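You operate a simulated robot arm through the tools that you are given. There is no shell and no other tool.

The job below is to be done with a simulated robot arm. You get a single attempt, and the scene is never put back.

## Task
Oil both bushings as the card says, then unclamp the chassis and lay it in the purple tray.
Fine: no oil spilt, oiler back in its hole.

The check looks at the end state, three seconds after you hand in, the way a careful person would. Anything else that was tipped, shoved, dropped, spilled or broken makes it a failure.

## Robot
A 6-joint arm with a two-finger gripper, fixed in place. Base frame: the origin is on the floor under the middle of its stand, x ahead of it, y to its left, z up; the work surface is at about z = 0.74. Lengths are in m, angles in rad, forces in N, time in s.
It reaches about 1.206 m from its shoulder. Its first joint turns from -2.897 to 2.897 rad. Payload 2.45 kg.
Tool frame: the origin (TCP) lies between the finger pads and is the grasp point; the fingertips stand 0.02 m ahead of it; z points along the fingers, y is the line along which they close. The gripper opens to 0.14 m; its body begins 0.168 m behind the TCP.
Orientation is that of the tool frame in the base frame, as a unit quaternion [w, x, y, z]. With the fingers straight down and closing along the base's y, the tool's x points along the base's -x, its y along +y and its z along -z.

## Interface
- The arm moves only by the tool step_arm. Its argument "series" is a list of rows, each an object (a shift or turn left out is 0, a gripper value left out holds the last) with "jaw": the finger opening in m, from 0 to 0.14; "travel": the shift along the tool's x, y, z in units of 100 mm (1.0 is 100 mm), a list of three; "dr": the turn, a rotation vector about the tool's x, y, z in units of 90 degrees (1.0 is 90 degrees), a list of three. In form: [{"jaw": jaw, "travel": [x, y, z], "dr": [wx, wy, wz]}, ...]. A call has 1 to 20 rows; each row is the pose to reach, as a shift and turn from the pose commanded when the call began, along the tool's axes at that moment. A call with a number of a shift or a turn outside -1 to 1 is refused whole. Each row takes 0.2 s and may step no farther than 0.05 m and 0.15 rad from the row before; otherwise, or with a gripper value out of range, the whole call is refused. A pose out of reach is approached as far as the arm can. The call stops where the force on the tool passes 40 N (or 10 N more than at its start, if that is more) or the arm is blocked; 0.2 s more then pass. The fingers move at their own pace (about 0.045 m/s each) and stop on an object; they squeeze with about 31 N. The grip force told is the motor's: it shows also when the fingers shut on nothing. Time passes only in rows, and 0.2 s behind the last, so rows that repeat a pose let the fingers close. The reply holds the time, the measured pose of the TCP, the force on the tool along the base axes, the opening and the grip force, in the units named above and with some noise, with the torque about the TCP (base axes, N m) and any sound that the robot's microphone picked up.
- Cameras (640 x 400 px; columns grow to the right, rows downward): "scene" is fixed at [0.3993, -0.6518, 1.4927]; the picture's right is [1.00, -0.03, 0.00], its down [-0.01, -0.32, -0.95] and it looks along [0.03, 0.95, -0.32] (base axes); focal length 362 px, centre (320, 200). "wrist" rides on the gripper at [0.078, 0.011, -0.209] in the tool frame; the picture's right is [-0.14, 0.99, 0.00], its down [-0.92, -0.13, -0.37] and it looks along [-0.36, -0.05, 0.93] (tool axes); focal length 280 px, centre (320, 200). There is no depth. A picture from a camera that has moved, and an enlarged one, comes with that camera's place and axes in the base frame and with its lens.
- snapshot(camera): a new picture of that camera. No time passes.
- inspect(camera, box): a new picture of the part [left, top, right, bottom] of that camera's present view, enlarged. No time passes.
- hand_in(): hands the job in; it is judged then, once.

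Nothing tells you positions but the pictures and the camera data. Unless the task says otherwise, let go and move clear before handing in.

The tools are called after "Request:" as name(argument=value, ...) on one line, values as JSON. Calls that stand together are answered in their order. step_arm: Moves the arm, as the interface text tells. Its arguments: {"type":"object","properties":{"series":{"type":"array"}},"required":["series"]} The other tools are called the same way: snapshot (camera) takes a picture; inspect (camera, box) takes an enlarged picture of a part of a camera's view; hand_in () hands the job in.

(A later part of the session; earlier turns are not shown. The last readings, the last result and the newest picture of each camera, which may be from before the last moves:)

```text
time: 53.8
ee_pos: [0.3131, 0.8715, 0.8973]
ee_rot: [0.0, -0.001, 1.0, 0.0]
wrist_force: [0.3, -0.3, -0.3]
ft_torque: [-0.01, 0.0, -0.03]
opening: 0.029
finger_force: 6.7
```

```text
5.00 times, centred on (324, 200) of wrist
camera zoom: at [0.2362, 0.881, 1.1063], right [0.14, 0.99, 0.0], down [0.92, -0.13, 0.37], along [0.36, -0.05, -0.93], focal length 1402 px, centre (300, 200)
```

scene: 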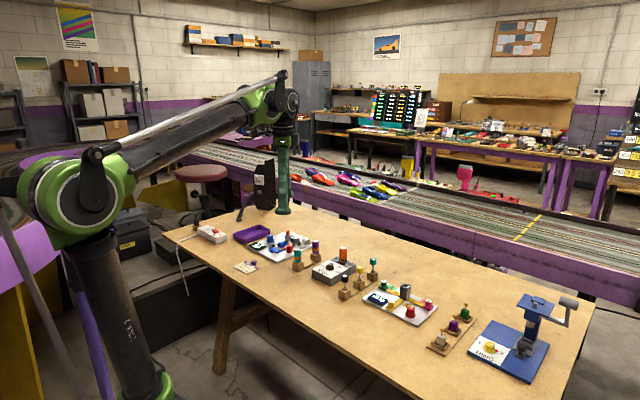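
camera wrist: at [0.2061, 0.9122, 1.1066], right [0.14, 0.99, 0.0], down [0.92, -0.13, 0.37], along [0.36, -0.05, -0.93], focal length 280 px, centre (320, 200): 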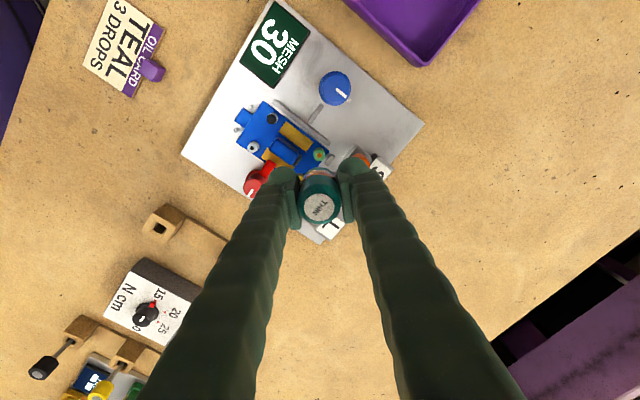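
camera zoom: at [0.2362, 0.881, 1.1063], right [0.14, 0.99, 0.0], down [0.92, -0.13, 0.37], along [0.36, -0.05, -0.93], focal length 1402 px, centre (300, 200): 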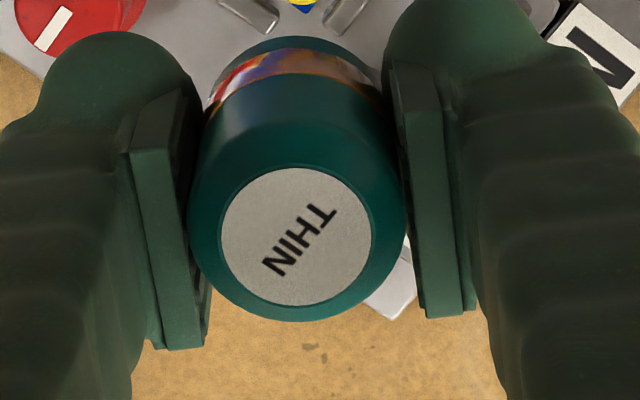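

x is aligned, and y needs about +0.9 mm. I'll lower to about 8 mm above the yellow bushing and recheck.

Request:
step_arm(series=[{"travel": [0, 0.009, 0.12]}, {"travel": [0, 0.009, 0.26]}, {"travel": [0, 0.009, 0.4]}, {"travel": [0, 0.009, 0.52]}, {"travel": [0, 0.009, 0.6]}, {"travel": [0, 0.009, 0.62]}, {"travel": [0, 0.009, 0.62]}])

Request:
inspect(camera="scene", box=[279, 232, 303, 256])

Request:
inspect(camera="wrist", box=[280, 150, 360, 200])

```text
time: 55.4
ee_pos: [0.3124, 0.8731, 0.8343]
ee_rot: [0.0, 0.0, 1.0, 0.0]
wrist_force: [0.4, 0.1, -0.7]
ft_torque: [-0.02, -0.02, -0.01]
opening: 0.0294
finger_force: 6.9
```

```text
16.00 times, centred on (291, 244) of scene
camera zoom: at [0.3993, -0.6518, 1.4927], right [1.0, -0.03, 0.0], down [-0.01, -0.32, -0.95], along [0.03, 0.95, -0.32], focal length 5799 px, centre (784, -504)
```

zoom: 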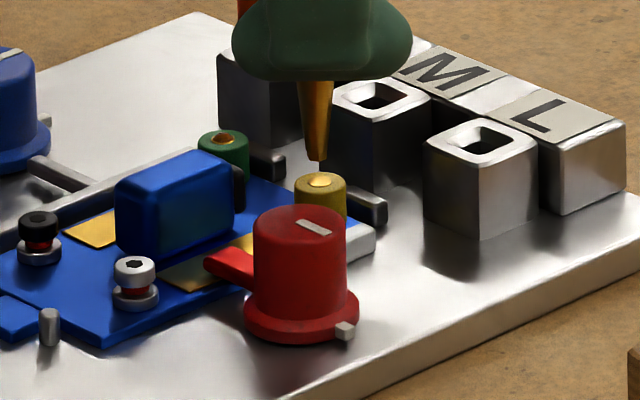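

```text
8.00 times, centred on (320, 175) of wrist
camera zoom: at [0.2355, 0.8824, 1.0436], right [0.14, 0.99, 0.0], down [0.92, -0.13, 0.37], along [0.36, -0.05, -0.93], focal length 2243 px, centre (320, 400)
```

zoom: 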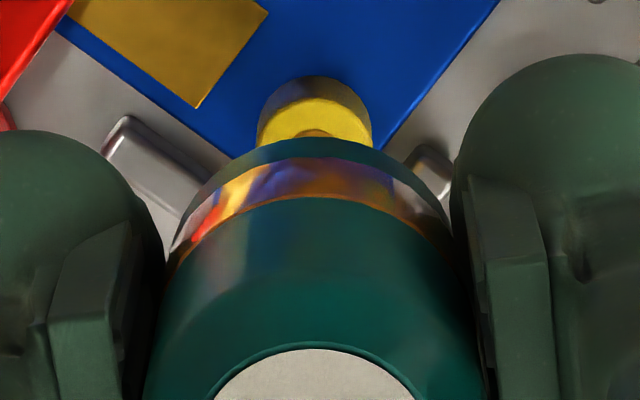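

Aligned, about 6 mm above. I'll do a light touch without squeezing and see whether that alone releases oil.

Request:
step_arm(series=[{"travel": [0, 0, 0.03]}, {"travel": [0, 0, 0.05]}])

Request:
inspect(camera="scene", box=[279, 232, 303, 256])

Request:
step_arm(series=[{"travel": [0, 0, 0.01]}])

Request:
inspect(camera="scene", box=[279, 232, 303, 256])

```text
time: 56.0
ee_pos: [0.3115, 0.8725, 0.8285]
ee_rot: [0.0, 0.0, 1.0, 0.0]
wrist_force: [0.1, -0.8, -1.3]
ft_torque: [-0.02, 0.0, 0.03]
opening: 0.0292
finger_force: 6.5
```

```text
16.00 times, centred on (291, 244) of scene
camera zoom: at [0.3993, -0.6518, 1.4927], right [1.0, -0.03, 0.0], down [-0.01, -0.32, -0.95], along [0.03, 0.95, -0.32], focal length 5799 px, centre (784, -504)
```

zoom: 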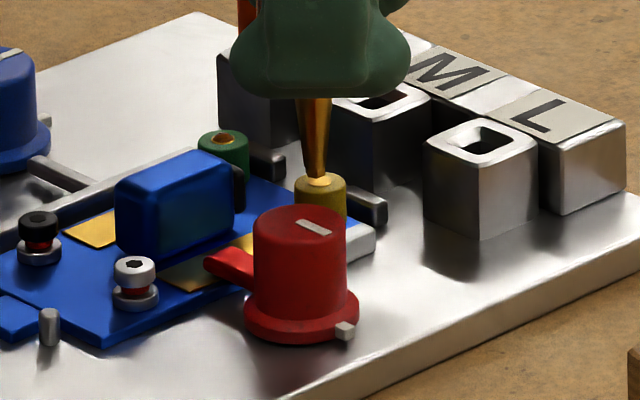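

```text
time: 56.4
ee_pos: [0.3121, 0.8734, 0.8278]
ee_rot: [0.0, 0.0, 1.0, -0.001]
wrist_force: [0.7, 0.1, -0.5]
ft_torque: [0.01, 0.0, 0.0]
opening: 0.0294
finger_force: 6.9
```

```text
16.00 times, centred on (291, 244) of scene
camera zoom: at [0.3993, -0.6518, 1.4927], right [1.0, -0.03, 0.0], down [-0.01, -0.32, -0.95], along [0.03, 0.95, -0.32], focal length 5799 px, centre (784, -504)
```

zoom: 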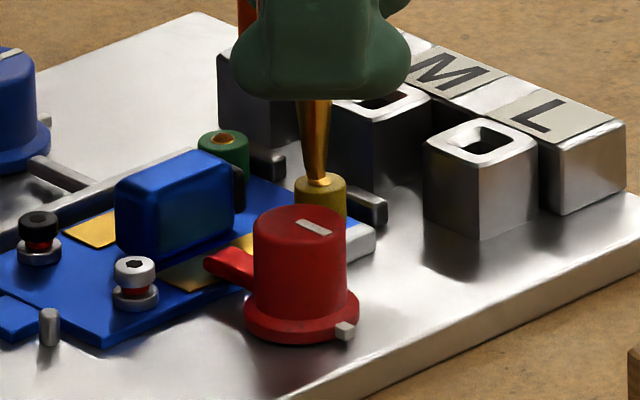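

Request:
step_arm(series=[{"travel": [0, 0, 0.01]}])

Request:
inspect(camera="scene", box=[279, 232, 303, 256])

```text
time: 56.8
ee_pos: [0.3111, 0.8742, 0.8273]
ee_rot: [0.0, -0.001, 1.0, 0.0]
wrist_force: [-0.7, 0.2, -0.3]
ft_torque: [-0.02, -0.05, -0.02]
opening: 0.0294
finger_force: 7.1
```

```text
16.00 times, centred on (291, 244) of scene
camera zoom: at [0.3993, -0.6518, 1.4927], right [1.0, -0.03, 0.0], down [-0.01, -0.32, -0.95], along [0.03, 0.95, -0.32], focal length 5799 px, centre (784, -504)
```

zoom: 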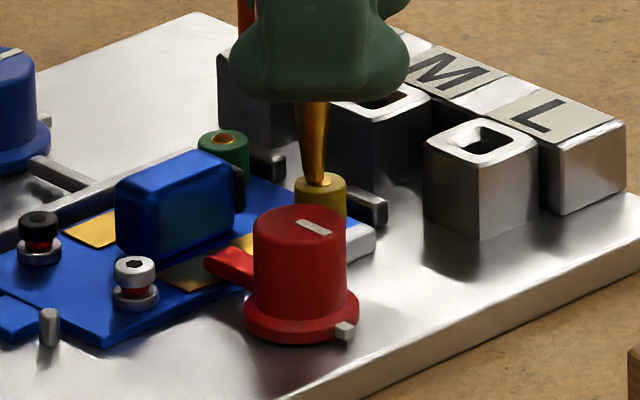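

Request:
step_arm(series=[{"travel": [0, 0, 0.01]}])

Request:
inspect(camera="scene", box=[279, 232, 303, 256])

```text
time: 57.2
ee_pos: [0.3114, 0.874, 0.8274]
ee_rot: [0.0, 0.0, 1.0, -0.001]
wrist_force: [-0.5, -0.2, -0.6]
ft_torque: [0.0, -0.01, -0.03]
opening: 0.0294
finger_force: 6.8
```

```text
16.00 times, centred on (291, 244) of scene
camera zoom: at [0.3993, -0.6518, 1.4927], right [1.0, -0.03, 0.0], down [-0.01, -0.32, -0.95], along [0.03, 0.95, -0.32], focal length 5799 px, centre (784, -504)
```

zoom: 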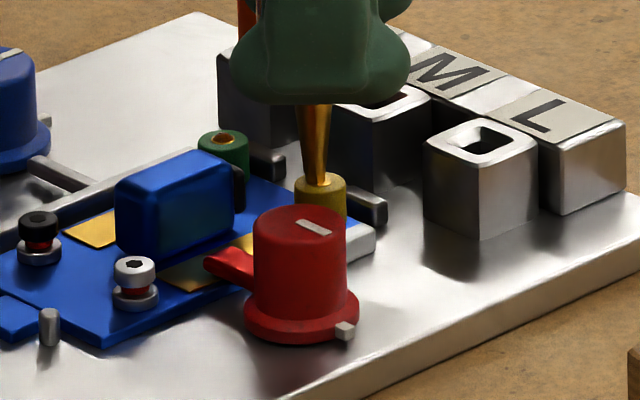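

Request:
step_arm(series=[{"travel": [0, 0, 0.01]}])

Request:
inspect(camera="scene", box=[279, 232, 303, 256])

Request:
inspect(camera="wrist", box=[260, 160, 388, 240])

```text
time: 57.6
ee_pos: [0.3123, 0.8745, 0.8264]
ee_rot: [0.0, 0.0, 1.0, 0.0]
wrist_force: [0.5, 0.3, 1.3]
ft_torque: [0.03, 0.05, 0.01]
opening: 0.0294
finger_force: 6.5
```

```text
16.00 times, centred on (291, 244) of scene
camera zoom: at [0.3993, -0.6518, 1.4927], right [1.0, -0.03, 0.0], down [-0.01, -0.32, -0.95], along [0.03, 0.95, -0.32], focal length 5799 px, centre (784, -504)
```

zoom: 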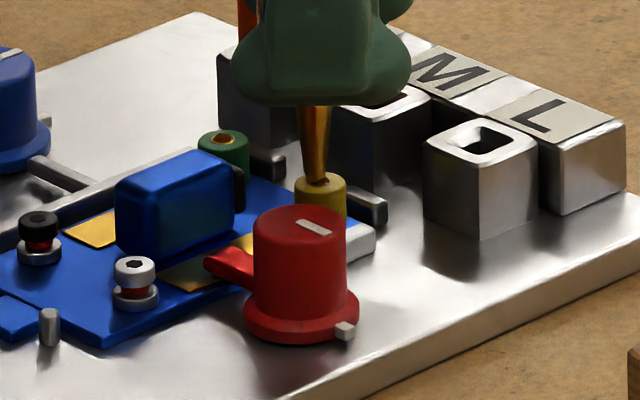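

```text
5.00 times, centred on (324, 200) of wrist
camera zoom: at [0.235, 0.8829, 1.0358], right [0.14, 0.99, 0.0], down [0.92, -0.13, 0.37], along [0.36, -0.05, -0.93], focal length 1402 px, centre (300, 200)
```

zoom: 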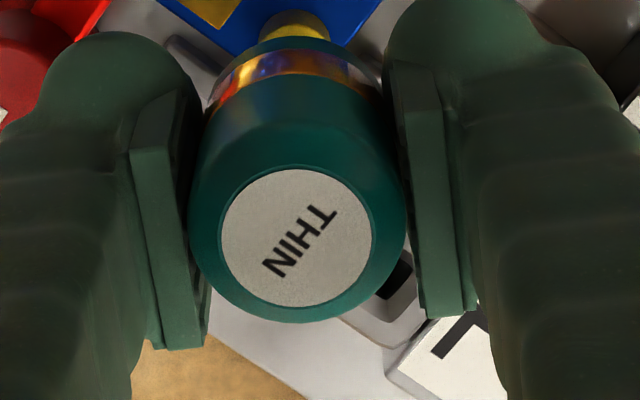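

Light contact. I'll raise 8 mm and look for oil on the yellow bushing.

Request:
step_arm(series=[{"travel": [0, 0, -0.04]}, {"travel": [0, 0, -0.09]}, {"travel": [0, 0, -0.09]}])

Request:
inspect(camera="scene", box=[279, 232, 303, 256])

```text
time: 58.4
ee_pos: [0.3131, 0.8742, 0.835]
ee_rot: [-0.001, -0.001, 1.0, 0.0]
wrist_force: [-0.3, 0.3, -0.6]
ft_torque: [-0.01, 0.0, 0.03]
opening: 0.0297
finger_force: 3.0
```

```text
16.00 times, centred on (291, 244) of scene
camera zoom: at [0.3993, -0.6518, 1.4927], right [1.0, -0.03, 0.0], down [-0.01, -0.32, -0.95], along [0.03, 0.95, -0.32], focal length 5799 px, centre (784, -504)
```

zoom: 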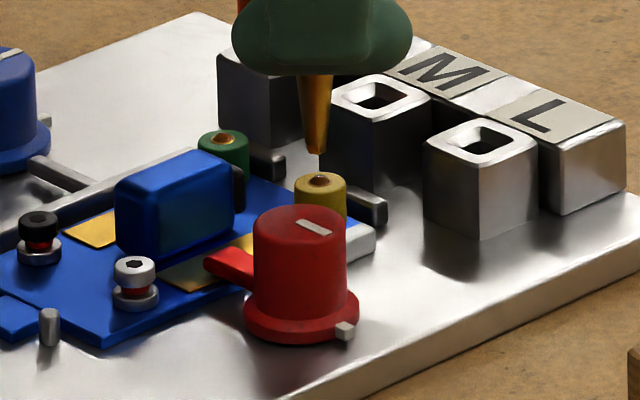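

A touch alone releases oil: the yellow bushing now has a bead. I'll raise and compare the two beads from above.

Request:
step_arm(series=[{"travel": [0, 0, -0.15]}, {"travel": [0, 0, -0.35]}, {"travel": [0, 0, -0.55]}, {"travel": [0, 0, -0.63]}])

Request:
inspect(camera="wrist", box=[300, 140, 340, 165])

Request:
inspect(camera="wrist", box=[320, 110, 360, 135])

Request:
inspect(camera="scene", box=[279, 228, 303, 252])

```text
time: 59.4
ee_pos: [0.3136, 0.8717, 0.8987]
ee_rot: [0.001, -0.001, 1.0, 0.0]
wrist_force: [-0.6, -0.1, -0.7]
ft_torque: [0.02, 0.01, -0.02]
opening: 0.0293
finger_force: 3.2
```

```text
16.00 times, centred on (320, 152) of wrist
camera zoom: at [0.2362, 0.8821, 1.1087], right [0.14, 0.99, 0.0], down [0.92, -0.13, 0.37], along [0.36, -0.05, -0.93], focal length 4486 px, centre (320, 960)
```

zoom: 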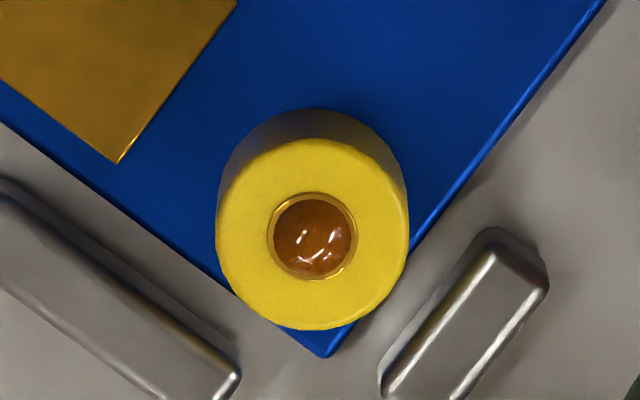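

```text
16.00 times, centred on (340, 122) of wrist
camera zoom: at [0.2362, 0.8821, 1.1087], right [0.14, 0.99, 0.0], down [0.92, -0.13, 0.37], along [0.36, -0.05, -0.93], focal length 4486 px, centre (0, 1440)
```

zoom: 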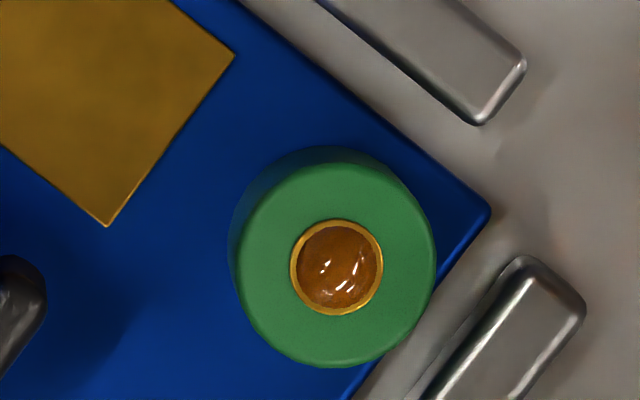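

```text
16.00 times, centred on (291, 240) of scene
camera zoom: at [0.3993, -0.6518, 1.4927], right [1.0, -0.03, 0.0], down [-0.01, -0.32, -0.95], along [0.03, 0.95, -0.32], focal length 5799 px, centre (784, -440)
```

zoom: 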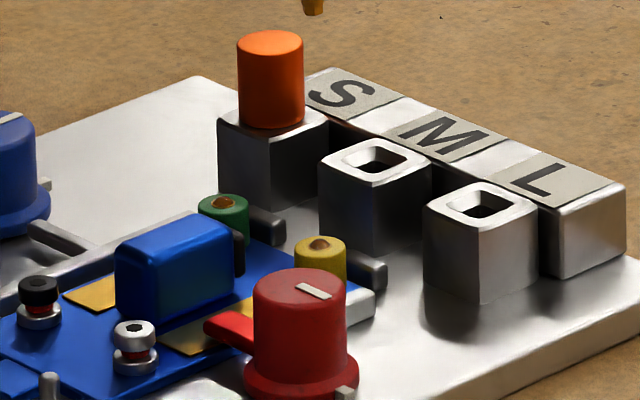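

Both beads look similar in width, though the yellow one looks a bit darker. I'll view both together for a fair comparison.

Request:
inspect(camera="wrist", box=[296, 110, 360, 165])

Request:
inspect(camera="scene", box=[278, 236, 296, 248])

Request:
inspect(camera="wrist", box=[310, 145, 330, 160])

Request:
inspect(camera="wrist", box=[331, 119, 351, 134])

```text
7.27 times, centred on (328, 138) of wrist
camera zoom: at [0.2362, 0.8821, 1.1087], right [0.14, 0.99, 0.0], down [0.92, -0.13, 0.37], along [0.36, -0.05, -0.93], focal length 2039 px, centre (262, 654)
```

zoom: 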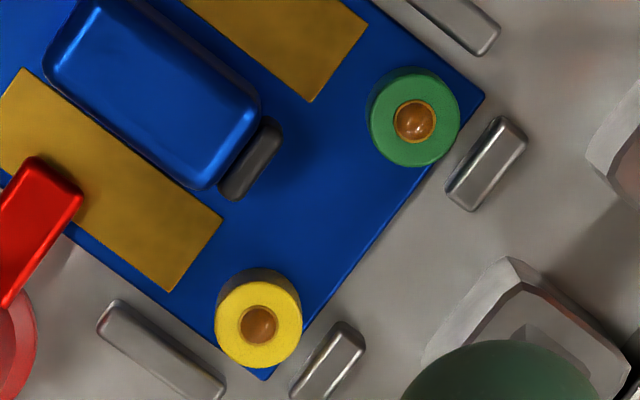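

```text
16.00 times, centred on (287, 242) of scene
camera zoom: at [0.3993, -0.6518, 1.4927], right [1.0, -0.03, 0.0], down [-0.01, -0.32, -0.95], along [0.03, 0.95, -0.32], focal length 5799 px, centre (848, -472)
```

zoom: 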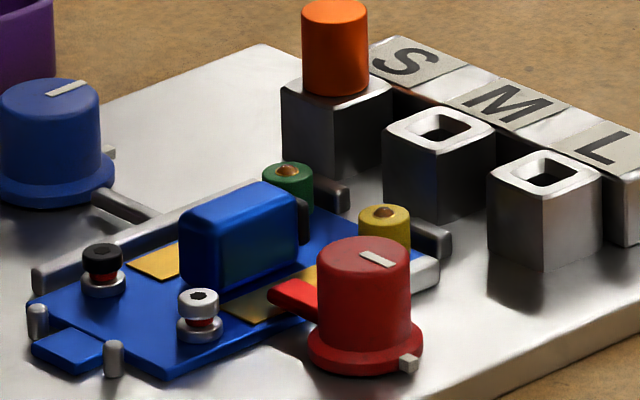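

```text
16.00 times, centred on (320, 152) of wrist
camera zoom: at [0.2362, 0.8821, 1.1087], right [0.14, 0.99, 0.0], down [0.92, -0.13, 0.37], along [0.36, -0.05, -0.93], focal length 4486 px, centre (320, 960)
```

zoom: 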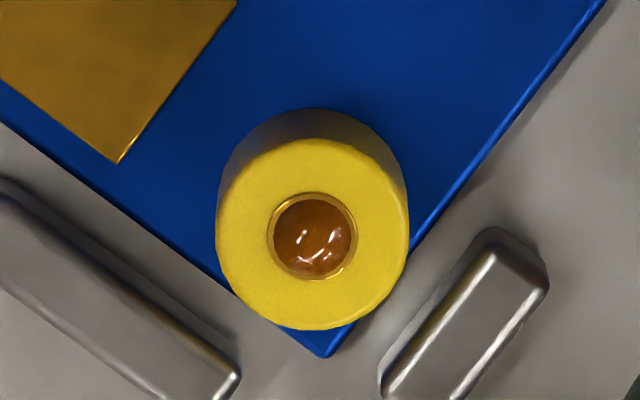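

```text
16.00 times, centred on (341, 126) of wrist
camera zoom: at [0.2362, 0.8821, 1.1087], right [0.14, 0.99, 0.0], down [0.92, -0.13, 0.37], along [0.36, -0.05, -0.93], focal length 4486 px, centre (-16, 1376)
```

zoom: 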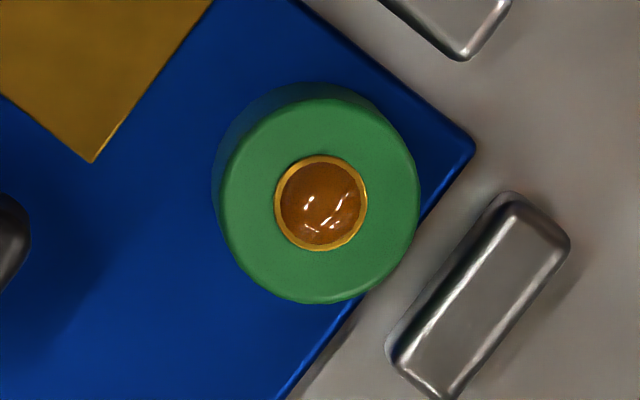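

The beads look equal, consistent with one drop per touch. I'll do a second touch on yellow and see whether the bead grows.

Request:
step_arm(series=[{"travel": [0, 0, 0.15]}, {"travel": [0, 0, 0.3]}, {"travel": [0, 0, 0.45]}, {"travel": [0, 0, 0.57]}, {"travel": [0, 0, 0.64]}, {"travel": [0, 0, 0.64]}])

Request:
inspect(camera="scene", box=[279, 232, 303, 256])

Request:
inspect(camera="wrist", box=[280, 150, 360, 200])

```text
time: 60.8
ee_pos: [0.3131, 0.8743, 0.8337]
ee_rot: [0.0, 0.0, 1.0, 0.0]
wrist_force: [0.5, 0.0, -0.2]
ft_torque: [0.02, -0.02, 0.0]
opening: 0.0291
finger_force: 3.9
```

```text
16.00 times, centred on (291, 244) of scene
camera zoom: at [0.3993, -0.6518, 1.4927], right [1.0, -0.03, 0.0], down [-0.01, -0.32, -0.95], along [0.03, 0.95, -0.32], focal length 5799 px, centre (784, -504)
```

zoom: 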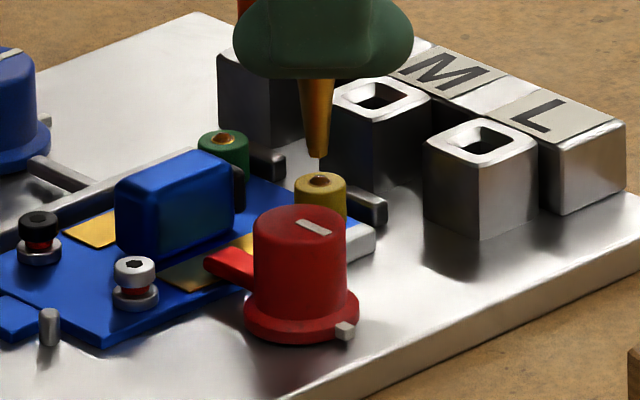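

```text
8.00 times, centred on (320, 175) of wrist
camera zoom: at [0.2359, 0.8827, 1.0442], right [0.14, 0.99, 0.0], down [0.92, -0.13, 0.37], along [0.36, -0.05, -0.93], focal length 2243 px, centre (320, 400)
```

zoom: 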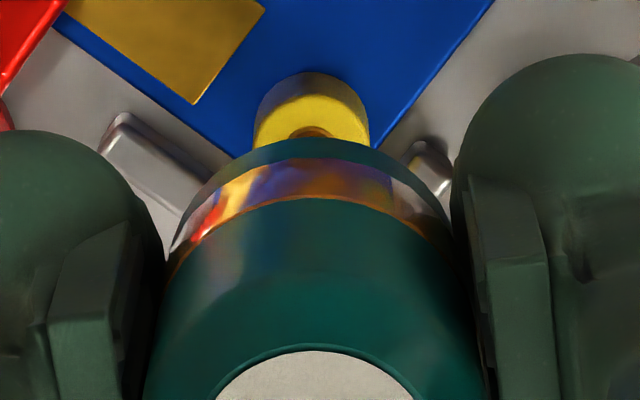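

Request:
step_arm(series=[{"travel": [0, 0, 0.04]}, {"travel": [0, 0, 0.065]}, {"travel": [0, 0, 0.08]}])

Request:
step_arm(series=[{"travel": [0, 0, -0.04]}, {"travel": [0, 0, -0.09]}, {"travel": [0, 0, -0.09]}])

Request:
inspect(camera="scene", box=[279, 232, 303, 256])

```text
time: 61.6
ee_pos: [0.3127, 0.8732, 0.8266]
ee_rot: [-0.001, -0.002, 1.0, 0.0]
wrist_force: [0.1, 0.7, -0.8]
ft_torque: [-0.03, 0.0, 0.02]
opening: 0.0296
finger_force: 3.8
```

```text
time: 62.4
ee_pos: [0.3125, 0.8737, 0.8352]
ee_rot: [0.001, -0.001, 1.0, 0.0]
wrist_force: [0.0, -0.3, -0.4]
ft_torque: [0.0, -0.01, 0.0]
opening: 0.0293
finger_force: 3.5
```

```text
16.00 times, centred on (291, 244) of scene
camera zoom: at [0.3993, -0.6518, 1.4927], right [1.0, -0.03, 0.0], down [-0.01, -0.32, -0.95], along [0.03, 0.95, -0.32], focal length 5799 px, centre (784, -504)
```

zoom: 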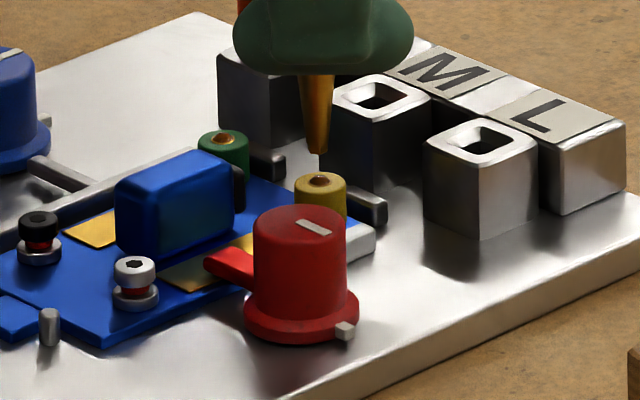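

No clear contact force registered that time. I'll check the bead from above again.

Request:
step_arm(series=[{"travel": [0, 0, -0.15]}, {"travel": [0, 0, -0.35]}, {"travel": [0, 0, -0.55]}, {"travel": [0, 0, -0.63]}, {"travel": [0, 0, -0.63]}])

Request:
inspect(camera="wrist", box=[300, 140, 340, 165])

Request:
inspect(camera="scene", box=[278, 236, 296, 248])

Request:
inspect(camera="wrist", box=[296, 110, 360, 165])

```text
time: 63.6
ee_pos: [0.3109, 0.8748, 0.8964]
ee_rot: [0.0, 0.0, 1.0, 0.0]
wrist_force: [-0.1, 0.4, -0.8]
ft_torque: [0.02, 0.05, -0.02]
opening: 0.0297
finger_force: 3.8
```

```text
16.00 times, centred on (320, 152) of wrist
camera zoom: at [0.2338, 0.8836, 1.1066], right [0.14, 0.99, 0.0], down [0.92, -0.13, 0.37], along [0.36, -0.05, -0.93], focal length 4486 px, centre (320, 960)
```

zoom: 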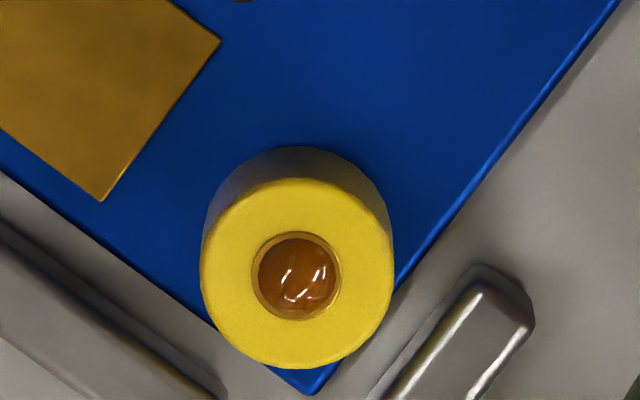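

```text
16.00 times, centred on (287, 242) of scene
camera zoom: at [0.3993, -0.6518, 1.4927], right [1.0, -0.03, 0.0], down [-0.01, -0.32, -0.95], along [0.03, 0.95, -0.32], focal length 5799 px, centre (848, -472)
```

zoom: 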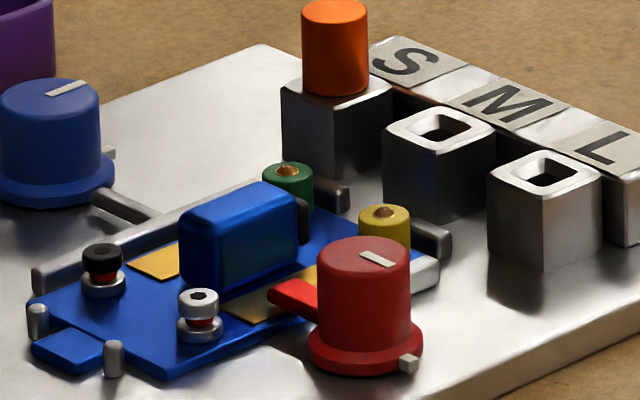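

```text
7.27 times, centred on (328, 138) of wrist
camera zoom: at [0.2338, 0.8836, 1.1066], right [0.14, 0.99, 0.0], down [0.92, -0.13, 0.37], along [0.36, -0.05, -0.93], focal length 2039 px, centre (262, 654)
```

zoom: 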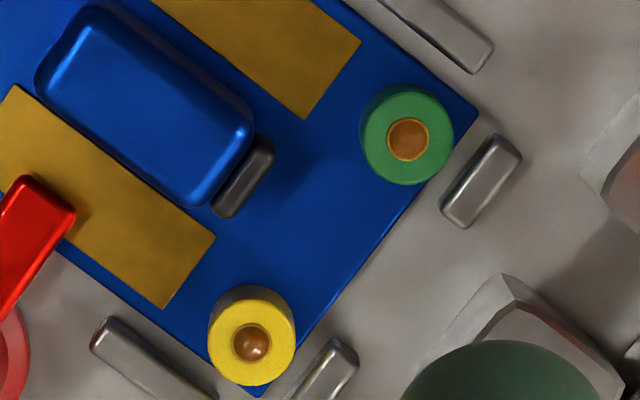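

The bead is unchanged, and that second approach showed no contact force, so it probably didn't press. I'll do another touch, going deeper 1 mm at a time until I feel a definite force.

Request:
step_arm(series=[{"travel": [0, 0, 0.15]}, {"travel": [0, 0, 0.3]}, {"travel": [0, 0, 0.45]}, {"travel": [0, 0, 0.57]}, {"travel": [0, 0, 0.66]}, {"travel": [0, 0, 0.7]}, {"travel": [0, 0, 0.7]}])

Request:
step_arm(series=[{"travel": [0, 0, 0.02]}, {"travel": [0, 0, 0.03]}])

Request:
inspect(camera="scene", box=[279, 232, 303, 256])

```text
time: 65.2
ee_pos: [0.3111, 0.8738, 0.8276]
ee_rot: [-0.001, 0.0, 1.0, 0.0]
wrist_force: [0.8, 0.6, -0.4]
ft_torque: [-0.01, 0.05, 0.02]
opening: 0.0294
finger_force: 3.2
```

```text
time: 65.8
ee_pos: [0.3129, 0.8715, 0.8254]
ee_rot: [0.0, 0.0, 1.0, 0.0]
wrist_force: [0.0, -0.5, 1.0]
ft_torque: [0.01, -0.01, -0.01]
opening: 0.0297
finger_force: 0.5
```

```text
16.00 times, centred on (291, 244) of scene
camera zoom: at [0.3993, -0.6518, 1.4927], right [1.0, -0.03, 0.0], down [-0.01, -0.32, -0.95], along [0.03, 0.95, -0.32], focal length 5799 px, centre (784, -504)
```

zoom: 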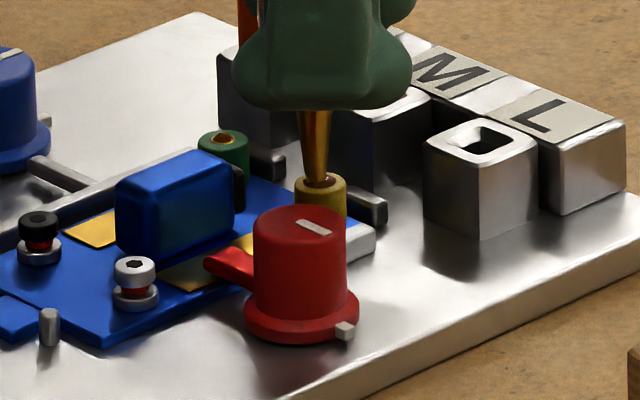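

Request:
step_arm(series=[{"travel": [0, 0, -0.04]}, {"travel": [0, 0, -0.1]}, {"travel": [0, 0, -0.1]}])

Request:
inspect(camera="scene", box=[279, 232, 303, 256])

Request:
inspect(camera="wrist", box=[260, 160, 388, 240])

```text
time: 66.6
ee_pos: [0.3142, 0.8746, 0.8344]
ee_rot: [-0.001, 0.0, 1.0, 0.0]
wrist_force: [0.1, -0.1, -0.7]
ft_torque: [-0.01, 0.0, 0.01]
opening: 0.0293
finger_force: 0.6
```

```text
16.00 times, centred on (291, 244) of scene
camera zoom: at [0.3993, -0.6518, 1.4927], right [1.0, -0.03, 0.0], down [-0.01, -0.32, -0.95], along [0.03, 0.95, -0.32], focal length 5799 px, centre (784, -504)
```

zoom: 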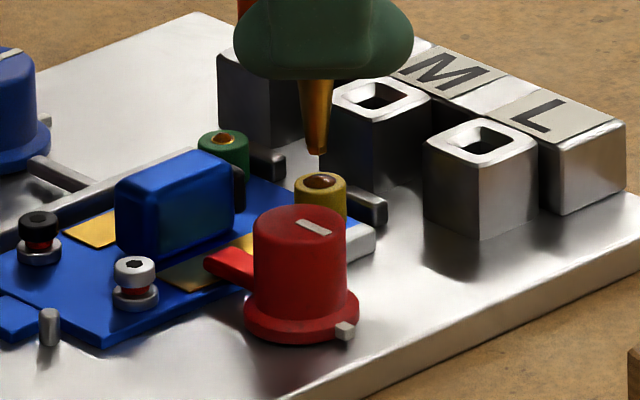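

```text
5.00 times, centred on (324, 200) of wrist
camera zoom: at [0.2359, 0.8832, 1.0437], right [0.14, 0.99, 0.0], down [0.92, -0.13, 0.37], along [0.36, -0.05, -0.93], focal length 1402 px, centre (300, 200)
```

zoom: 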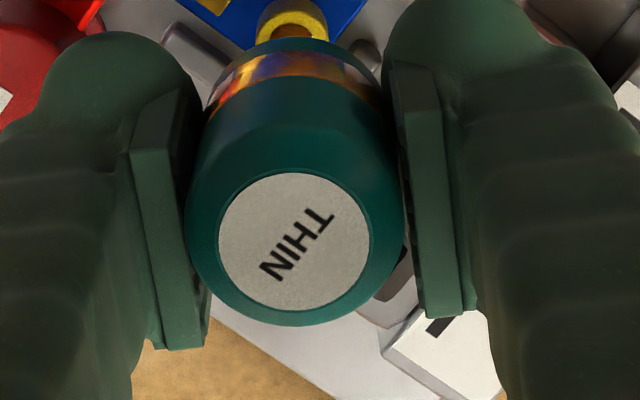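

The yellow bead grew clearly, from about 22 to 28 px wide, a ratio of about 1.26. That is just what going from 1 drop to 2 would give. I'll firm up the grip slightly and measure from above.

Request:
step_arm(series=[{"jaw": 0.0278}, {"jaw": 0.0278, "travel": [0, 0, -0.15]}, {"jaw": 0.0278, "travel": [0, 0, -0.35]}, {"jaw": 0.0278, "travel": [0, 0, -0.55]}, {"jaw": 0.0278, "travel": [0, 0, -0.63]}, {"jaw": 0.0278, "travel": [0, 0, -0.63]}])

Request:
inspect(camera="wrist", box=[300, 140, 340, 165])

Request:
inspect(camera="scene", box=[278, 236, 296, 248])

Request:
inspect(camera="wrist", box=[296, 110, 360, 165])

```text
time: 68.0
ee_pos: [0.3112, 0.8764, 0.8985]
ee_rot: [0.0, -0.001, 1.0, 0.001]
wrist_force: [-0.5, -0.4, 0.5]
ft_torque: [0.01, 0.0, 0.0]
opening: 0.0294
finger_force: 1.3
```

```text
16.00 times, centred on (320, 152) of wrist
camera zoom: at [0.2351, 0.8846, 1.108], right [0.14, 0.99, 0.0], down [0.92, -0.13, 0.37], along [0.36, -0.05, -0.93], focal length 4486 px, centre (320, 960)
```

zoom: 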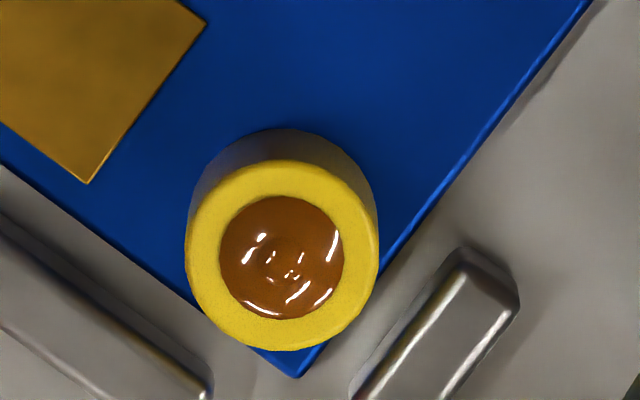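

```text
16.00 times, centred on (287, 242) of scene
camera zoom: at [0.3993, -0.6518, 1.4927], right [1.0, -0.03, 0.0], down [-0.01, -0.32, -0.95], along [0.03, 0.95, -0.32], focal length 5799 px, centre (848, -472)
```

zoom: 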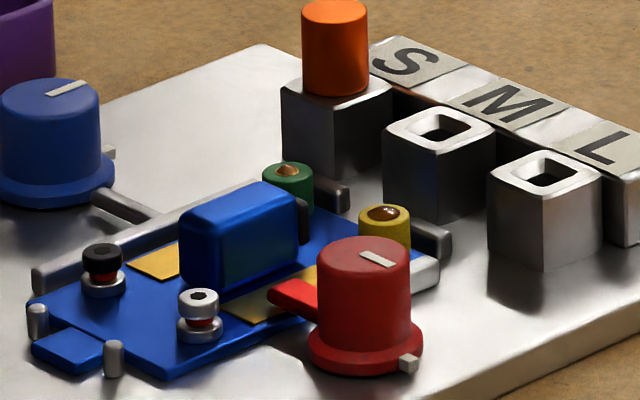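

```text
7.27 times, centred on (328, 138) of wrist
camera zoom: at [0.2351, 0.8846, 1.108], right [0.14, 0.99, 0.0], down [0.92, -0.13, 0.37], along [0.36, -0.05, -0.93], focal length 2039 px, centre (262, 654)
```

zoom: 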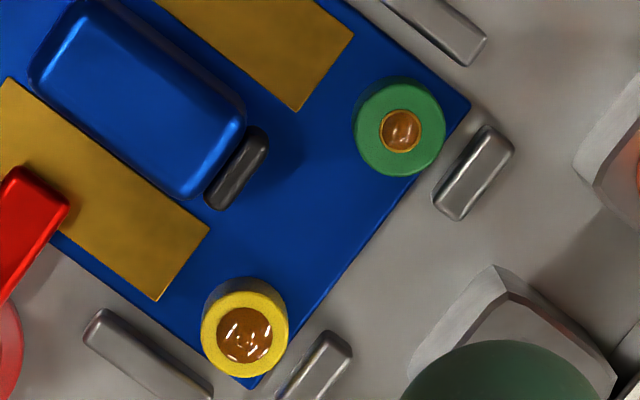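

The bead grew from about 6.2 mm to 9.6 mm across. Green still has its single-touch bead, so I'll give green one brief touch and check that it grows by the same step. First I'll move over green at height, correcting about 2 mm of y drift.

Request:
step_arm(series=[{"travel": [0.07, 0.07, 0]}, {"travel": [0.15, 0.14, 0]}, {"travel": [0.23, 0.21, 0]}, {"travel": [0.297, 0.28, 0]}, {"travel": [0.297, 0.28, 0]}])

Request:
inspect(camera="scene", box=[271, 222, 303, 254])

Request:
inspect(camera="wrist", box=[300, 140, 340, 165])

Request:
inspect(camera="wrist", box=[260, 160, 388, 240])

```text
time: 69.2
ee_pos: [0.2827, 0.9034, 0.8972]
ee_rot: [0.0, 0.0, 1.0, 0.0]
wrist_force: [-0.7, -0.5, -0.8]
ft_torque: [0.04, 0.01, -0.03]
opening: 0.0292
finger_force: 0.6
```

```text
12.50 times, centred on (287, 238) of scene
camera zoom: at [0.3993, -0.6518, 1.4927], right [1.0, -0.03, 0.0], down [-0.01, -0.32, -0.95], along [0.03, 0.95, -0.32], focal length 4531 px, centre (732, -275)
```

zoom: 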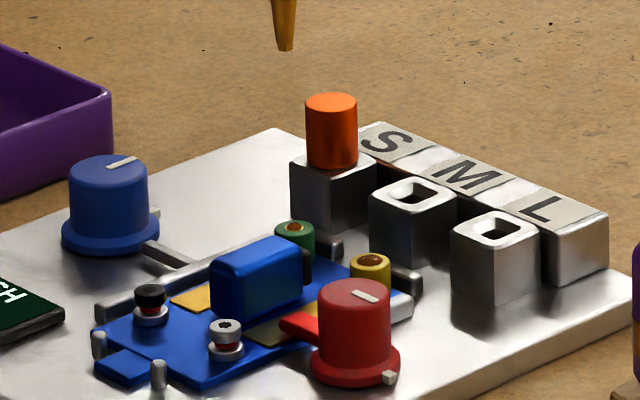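

```text
16.00 times, centred on (320, 152) of wrist
camera zoom: at [0.2057, 0.9108, 1.1075], right [0.14, 0.99, 0.0], down [0.92, -0.13, 0.37], along [0.36, -0.05, -0.93], focal length 4486 px, centre (320, 960)
```

zoom: 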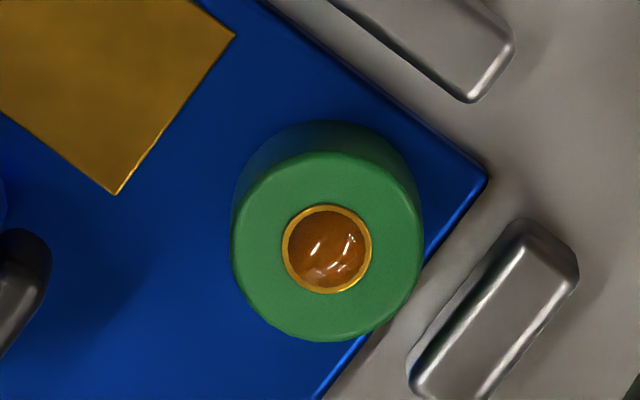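

```text
5.00 times, centred on (324, 200) of wrist
camera zoom: at [0.2057, 0.9108, 1.1075], right [0.14, 0.99, 0.0], down [0.92, -0.13, 0.37], along [0.36, -0.05, -0.93], focal length 1402 px, centre (300, 200)
```

zoom: 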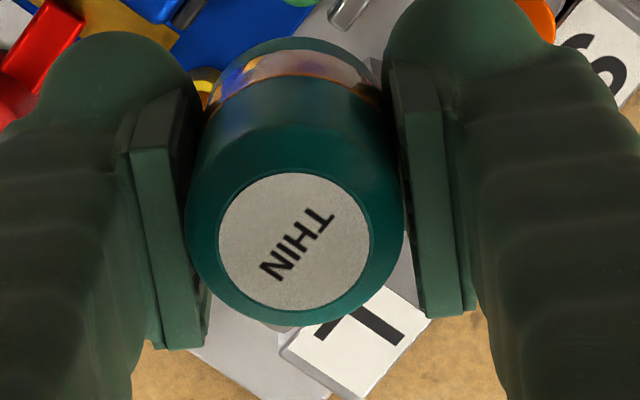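

Needs about +1.3 mm in both x and y. The bottle has slid up about 3 mm in the light grip, so I'll grip firmer, since squeezing was shown not to dispense, then lower to about 7 mm above green.

Request:
step_arm(series=[{"jaw": 0.0272}, {"jaw": 0.0272, "travel": [-0.013, 0.013, 0.1]}, {"jaw": 0.0272, "travel": [-0.013, 0.013, 0.25]}, {"jaw": 0.0272, "travel": [-0.013, 0.013, 0.4]}, {"jaw": 0.0272, "travel": [-0.013, 0.013, 0.53]}, {"jaw": 0.0272, "travel": [-0.013, 0.013, 0.62]}, {"jaw": 0.0272, "travel": [-0.013, 0.013, 0.66]}, {"jaw": 0.0272, "travel": [-0.013, 0.013, 0.66]}])

Request:
inspect(camera="scene", box=[275, 230, 299, 254])

Request:
inspect(camera="wrist", box=[280, 150, 360, 200])

```text
time: 71.0
ee_pos: [0.2832, 0.9035, 0.8321]
ee_rot: [0.0, 0.0, 1.0, -0.001]
wrist_force: [-0.8, -0.1, -0.6]
ft_torque: [-0.02, -0.01, -0.03]
opening: 0.028
finger_force: 30.9
```

```text
16.00 times, centred on (287, 242) of scene
camera zoom: at [0.3993, -0.6518, 1.4927], right [1.0, -0.03, 0.0], down [-0.01, -0.32, -0.95], along [0.03, 0.95, -0.32], focal length 5799 px, centre (848, -472)
```

zoom: 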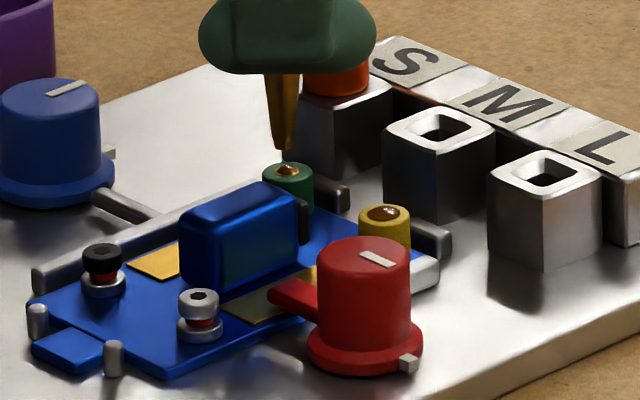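

```text
8.00 times, centred on (320, 175) of wrist
camera zoom: at [0.2059, 0.9126, 1.0422], right [0.14, 0.99, 0.0], down [0.92, -0.13, 0.37], along [0.36, -0.05, -0.93], focal length 2243 px, centre (320, 400)
```

zoom: 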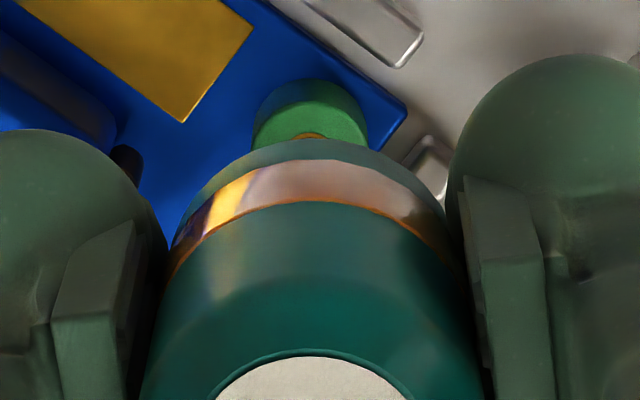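

About 6 mm above with good alignment. I'll step down in small increments until contact.

Request:
step_arm(series=[{"travel": [-0.008, 0, 0.03]}, {"travel": [-0.008, 0, 0.05]}, {"travel": [-0.008, 0, 0.055]}])

Request:
step_arm(series=[{"travel": [0, 0, 0.005]}, {"travel": [0, 0, 0.01]}])

Request:
inspect(camera="scene", box=[275, 230, 299, 254])

```text
time: 71.8
ee_pos: [0.2847, 0.9036, 0.8273]
ee_rot: [0.0, 0.0, 1.0, 0.0]
wrist_force: [-0.1, 0.3, -0.6]
ft_torque: [0.0, 0.0, 0.01]
opening: 0.0283
finger_force: 31.4
```

```text
time: 72.4
ee_pos: [0.2858, 0.9031, 0.8239]
ee_rot: [0.001, 0.0, 1.0, 0.001]
wrist_force: [0.6, 1.4, 8.2]
ft_torque: [0.09, -0.02, 0.01]
opening: 0.0286
finger_force: 30.9
```

```text
16.00 times, centred on (287, 242) of scene
camera zoom: at [0.3993, -0.6518, 1.4927], right [1.0, -0.03, 0.0], down [-0.01, -0.32, -0.95], along [0.03, 0.95, -0.32], focal length 5799 px, centre (848, -472)
```

zoom: 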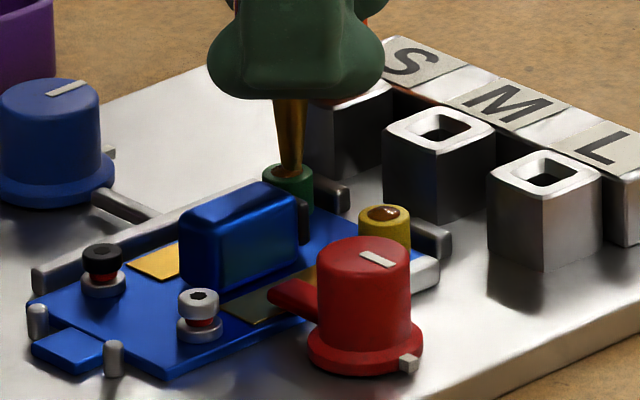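

Contact at 8 N. I'll raise straight away and look.

Request:
step_arm(series=[{"travel": [0.008, 0, -0.05]}, {"travel": [0.008, 0, -0.2]}, {"travel": [0.008, 0, -0.4]}, {"travel": [0.008, 0, -0.6]}, {"travel": [0.008, 0, -0.72]}, {"travel": [0.008, 0, -0.72]}])

Request:
inspect(camera="wrist", box=[300, 140, 340, 165])

Request:
inspect(camera="scene", box=[278, 236, 296, 248])

Request:
inspect(camera="wrist", box=[260, 160, 388, 240])

```text
time: 73.8
ee_pos: [0.285, 0.9048, 0.8984]
ee_rot: [-0.001, 0.0, 1.0, 0.0]
wrist_force: [0.0, 0.8, -0.4]
ft_torque: [-0.03, -0.04, -0.01]
opening: 0.0284
finger_force: 31.0
```

```text
16.00 times, centred on (320, 152) of wrist
camera zoom: at [0.2083, 0.9127, 1.107], right [0.14, 0.99, 0.0], down [0.92, -0.13, 0.37], along [0.36, -0.05, -0.93], focal length 4486 px, centre (320, 960)
```

zoom: 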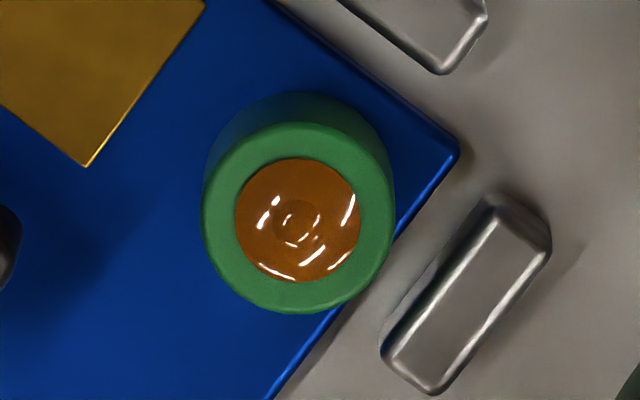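

```text
16.00 times, centred on (287, 242) of scene
camera zoom: at [0.3993, -0.6518, 1.4927], right [1.0, -0.03, 0.0], down [-0.01, -0.32, -0.95], along [0.03, 0.95, -0.32], focal length 5799 px, centre (848, -472)
```

zoom: 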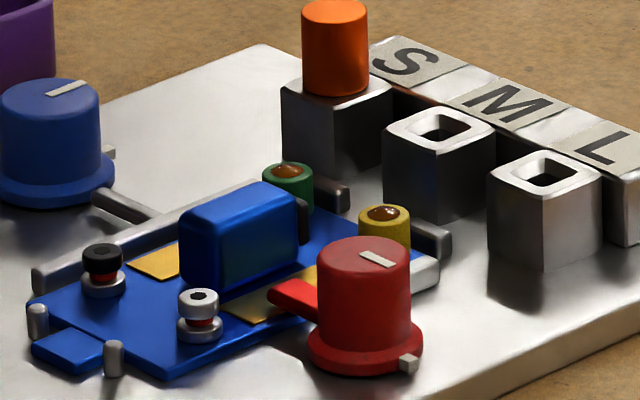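

```text
5.00 times, centred on (324, 200) of wrist
camera zoom: at [0.2083, 0.9127, 1.107], right [0.14, 0.99, 0.0], down [0.92, -0.13, 0.37], along [0.36, -0.05, -0.93], focal length 1402 px, centre (300, 200)
```

zoom: 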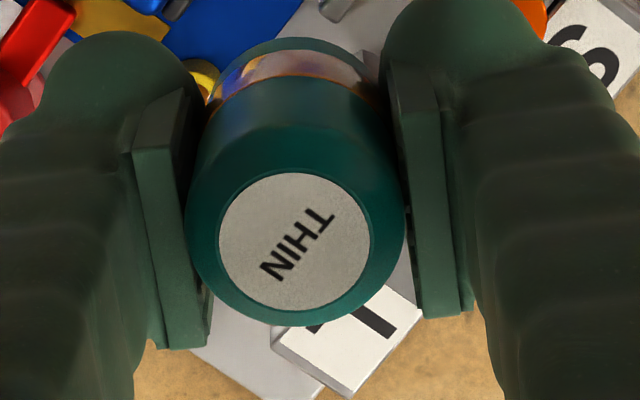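

Green's bead now matches yellow's (126 vs 124 px), so each touch adds the same step and both bushings are at 2 drops. Now for the third touch on green, starting with the realignment.

Request:
step_arm(series=[{"travel": [0.014, -0.007, 0.1]}, {"travel": [0.014, -0.007, 0.25]}, {"travel": [0.014, -0.007, 0.4]}, {"travel": [0.014, -0.007, 0.53]}, {"travel": [0.014, -0.007, 0.62]}, {"travel": [0.014, -0.007, 0.66]}, {"travel": [0.014, -0.007, 0.66]}])

Request:
inspect(camera="scene", box=[275, 230, 299, 254])

Request:
inspect(camera="wrist", box=[280, 150, 360, 200])

```text
time: 75.4
ee_pos: [0.2832, 0.9026, 0.8309]
ee_rot: [0.0, 0.0, 1.0, 0.0]
wrist_force: [-0.8, -0.1, -0.4]
ft_torque: [0.0, 0.01, 0.03]
opening: 0.0287
finger_force: 30.5
```

```text
16.00 times, centred on (287, 242) of scene
camera zoom: at [0.3993, -0.6518, 1.4927], right [1.0, -0.03, 0.0], down [-0.01, -0.32, -0.95], along [0.03, 0.95, -0.32], focal length 5799 px, centre (848, -472)
```

zoom: 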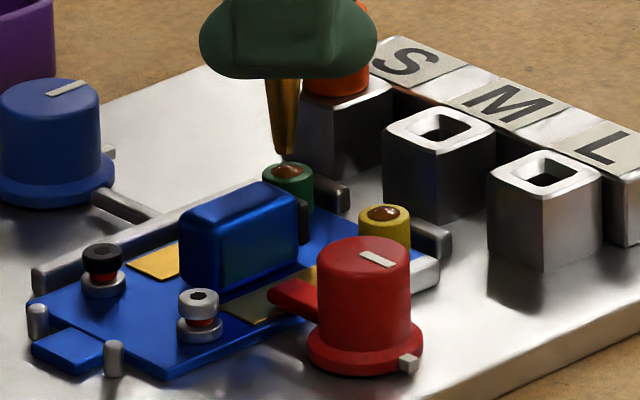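

```text
8.00 times, centred on (320, 175) of wrist
camera zoom: at [0.2062, 0.9121, 1.0409], right [0.14, 0.99, 0.0], down [0.92, -0.13, 0.37], along [0.36, -0.05, -0.93], focal length 2243 px, centre (320, 400)
```

zoom: 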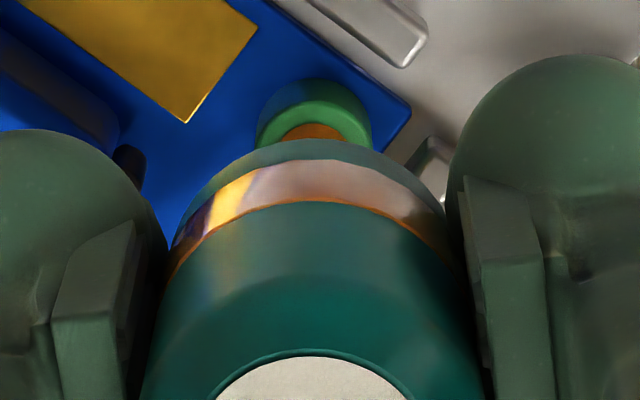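

Request:
step_arm(series=[{"travel": [-0.003, 0, 0.03]}, {"travel": [-0.003, 0, 0.045]}])

Request:
step_arm(series=[{"travel": [0, 0, 0.005]}])

```text
time: 76.0
ee_pos: [0.2834, 0.9015, 0.8267]
ee_rot: [0.001, 0.0, 1.0, -0.001]
wrist_force: [-0.3, 0.0, -0.5]
ft_torque: [0.02, 0.03, 0.02]
opening: 0.0286
finger_force: 30.9
```

```text
time: 76.4
ee_pos: [0.284, 0.9018, 0.826]
ee_rot: [0.0, 0.0, 1.0, 0.0]
wrist_force: [-0.6, 0.3, -0.5]
ft_torque: [-0.02, -0.01, -0.01]
opening: 0.0286
finger_force: 31.3
```

Request:
step_arm(series=[{"travel": [0, 0, 0.007]}])

Request:
step_arm(series=[{"travel": [0, 0, 0.006]}])

```text
time: 76.8
ee_pos: [0.2842, 0.9017, 0.8245]
ee_rot: [0.0, 0.0, 1.0, 0.0]
wrist_force: [0.4, 0.7, -0.1]
ft_torque: [-0.05, -0.02, 0.03]
opening: 0.0283
finger_force: 31.1
```

```text
time: 77.2
ee_pos: [0.2841, 0.9013, 0.824]
ee_rot: [-0.001, 0.001, 1.0, 0.0]
wrist_force: [1.2, -0.8, 3.3]
ft_torque: [-0.01, -0.03, 0.02]
opening: 0.0282
finger_force: 31.2
```

Contact at 3.3 N. Raising to check.

Request:
step_arm(series=[{"travel": [0, 0, -0.05]}, {"travel": [0, 0, -0.2]}, {"travel": [0, 0, -0.4]}, {"travel": [0, 0, -0.6]}, {"travel": [0, 0, -0.72]}, {"travel": [0, 0, -0.72]}])

Request:
inspect(camera="wrist", box=[300, 140, 340, 165])

Request:
inspect(camera="scene", box=[278, 236, 296, 248])

```text
time: 78.6
ee_pos: [0.2822, 0.9017, 0.8974]
ee_rot: [-0.001, 0.001, 1.0, 0.0]
wrist_force: [-0.5, 0.2, -0.6]
ft_torque: [-0.01, 0.02, 0.01]
opening: 0.0284
finger_force: 31.2
```

```text
16.00 times, centred on (320, 152) of wrist
camera zoom: at [0.2067, 0.9118, 1.1074], right [0.14, 0.99, 0.0], down [0.92, -0.13, 0.37], along [0.36, -0.05, -0.93], focal length 4486 px, centre (320, 960)
```

zoom: 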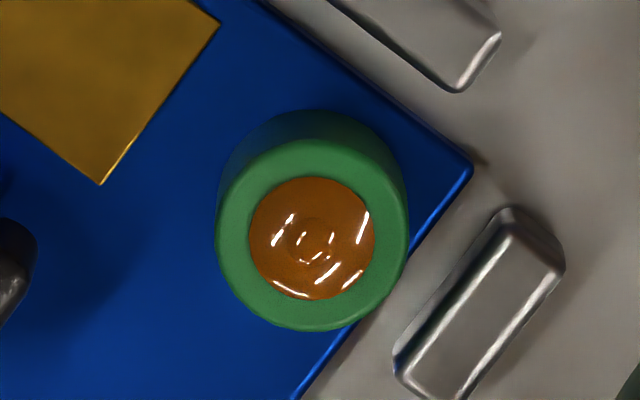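

```text
16.00 times, centred on (287, 242) of scene
camera zoom: at [0.3993, -0.6518, 1.4927], right [1.0, -0.03, 0.0], down [-0.01, -0.32, -0.95], along [0.03, 0.95, -0.32], focal length 5799 px, centre (848, -472)
```

zoom: 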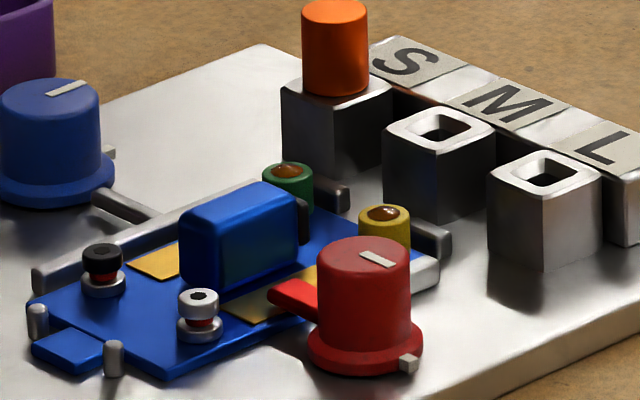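

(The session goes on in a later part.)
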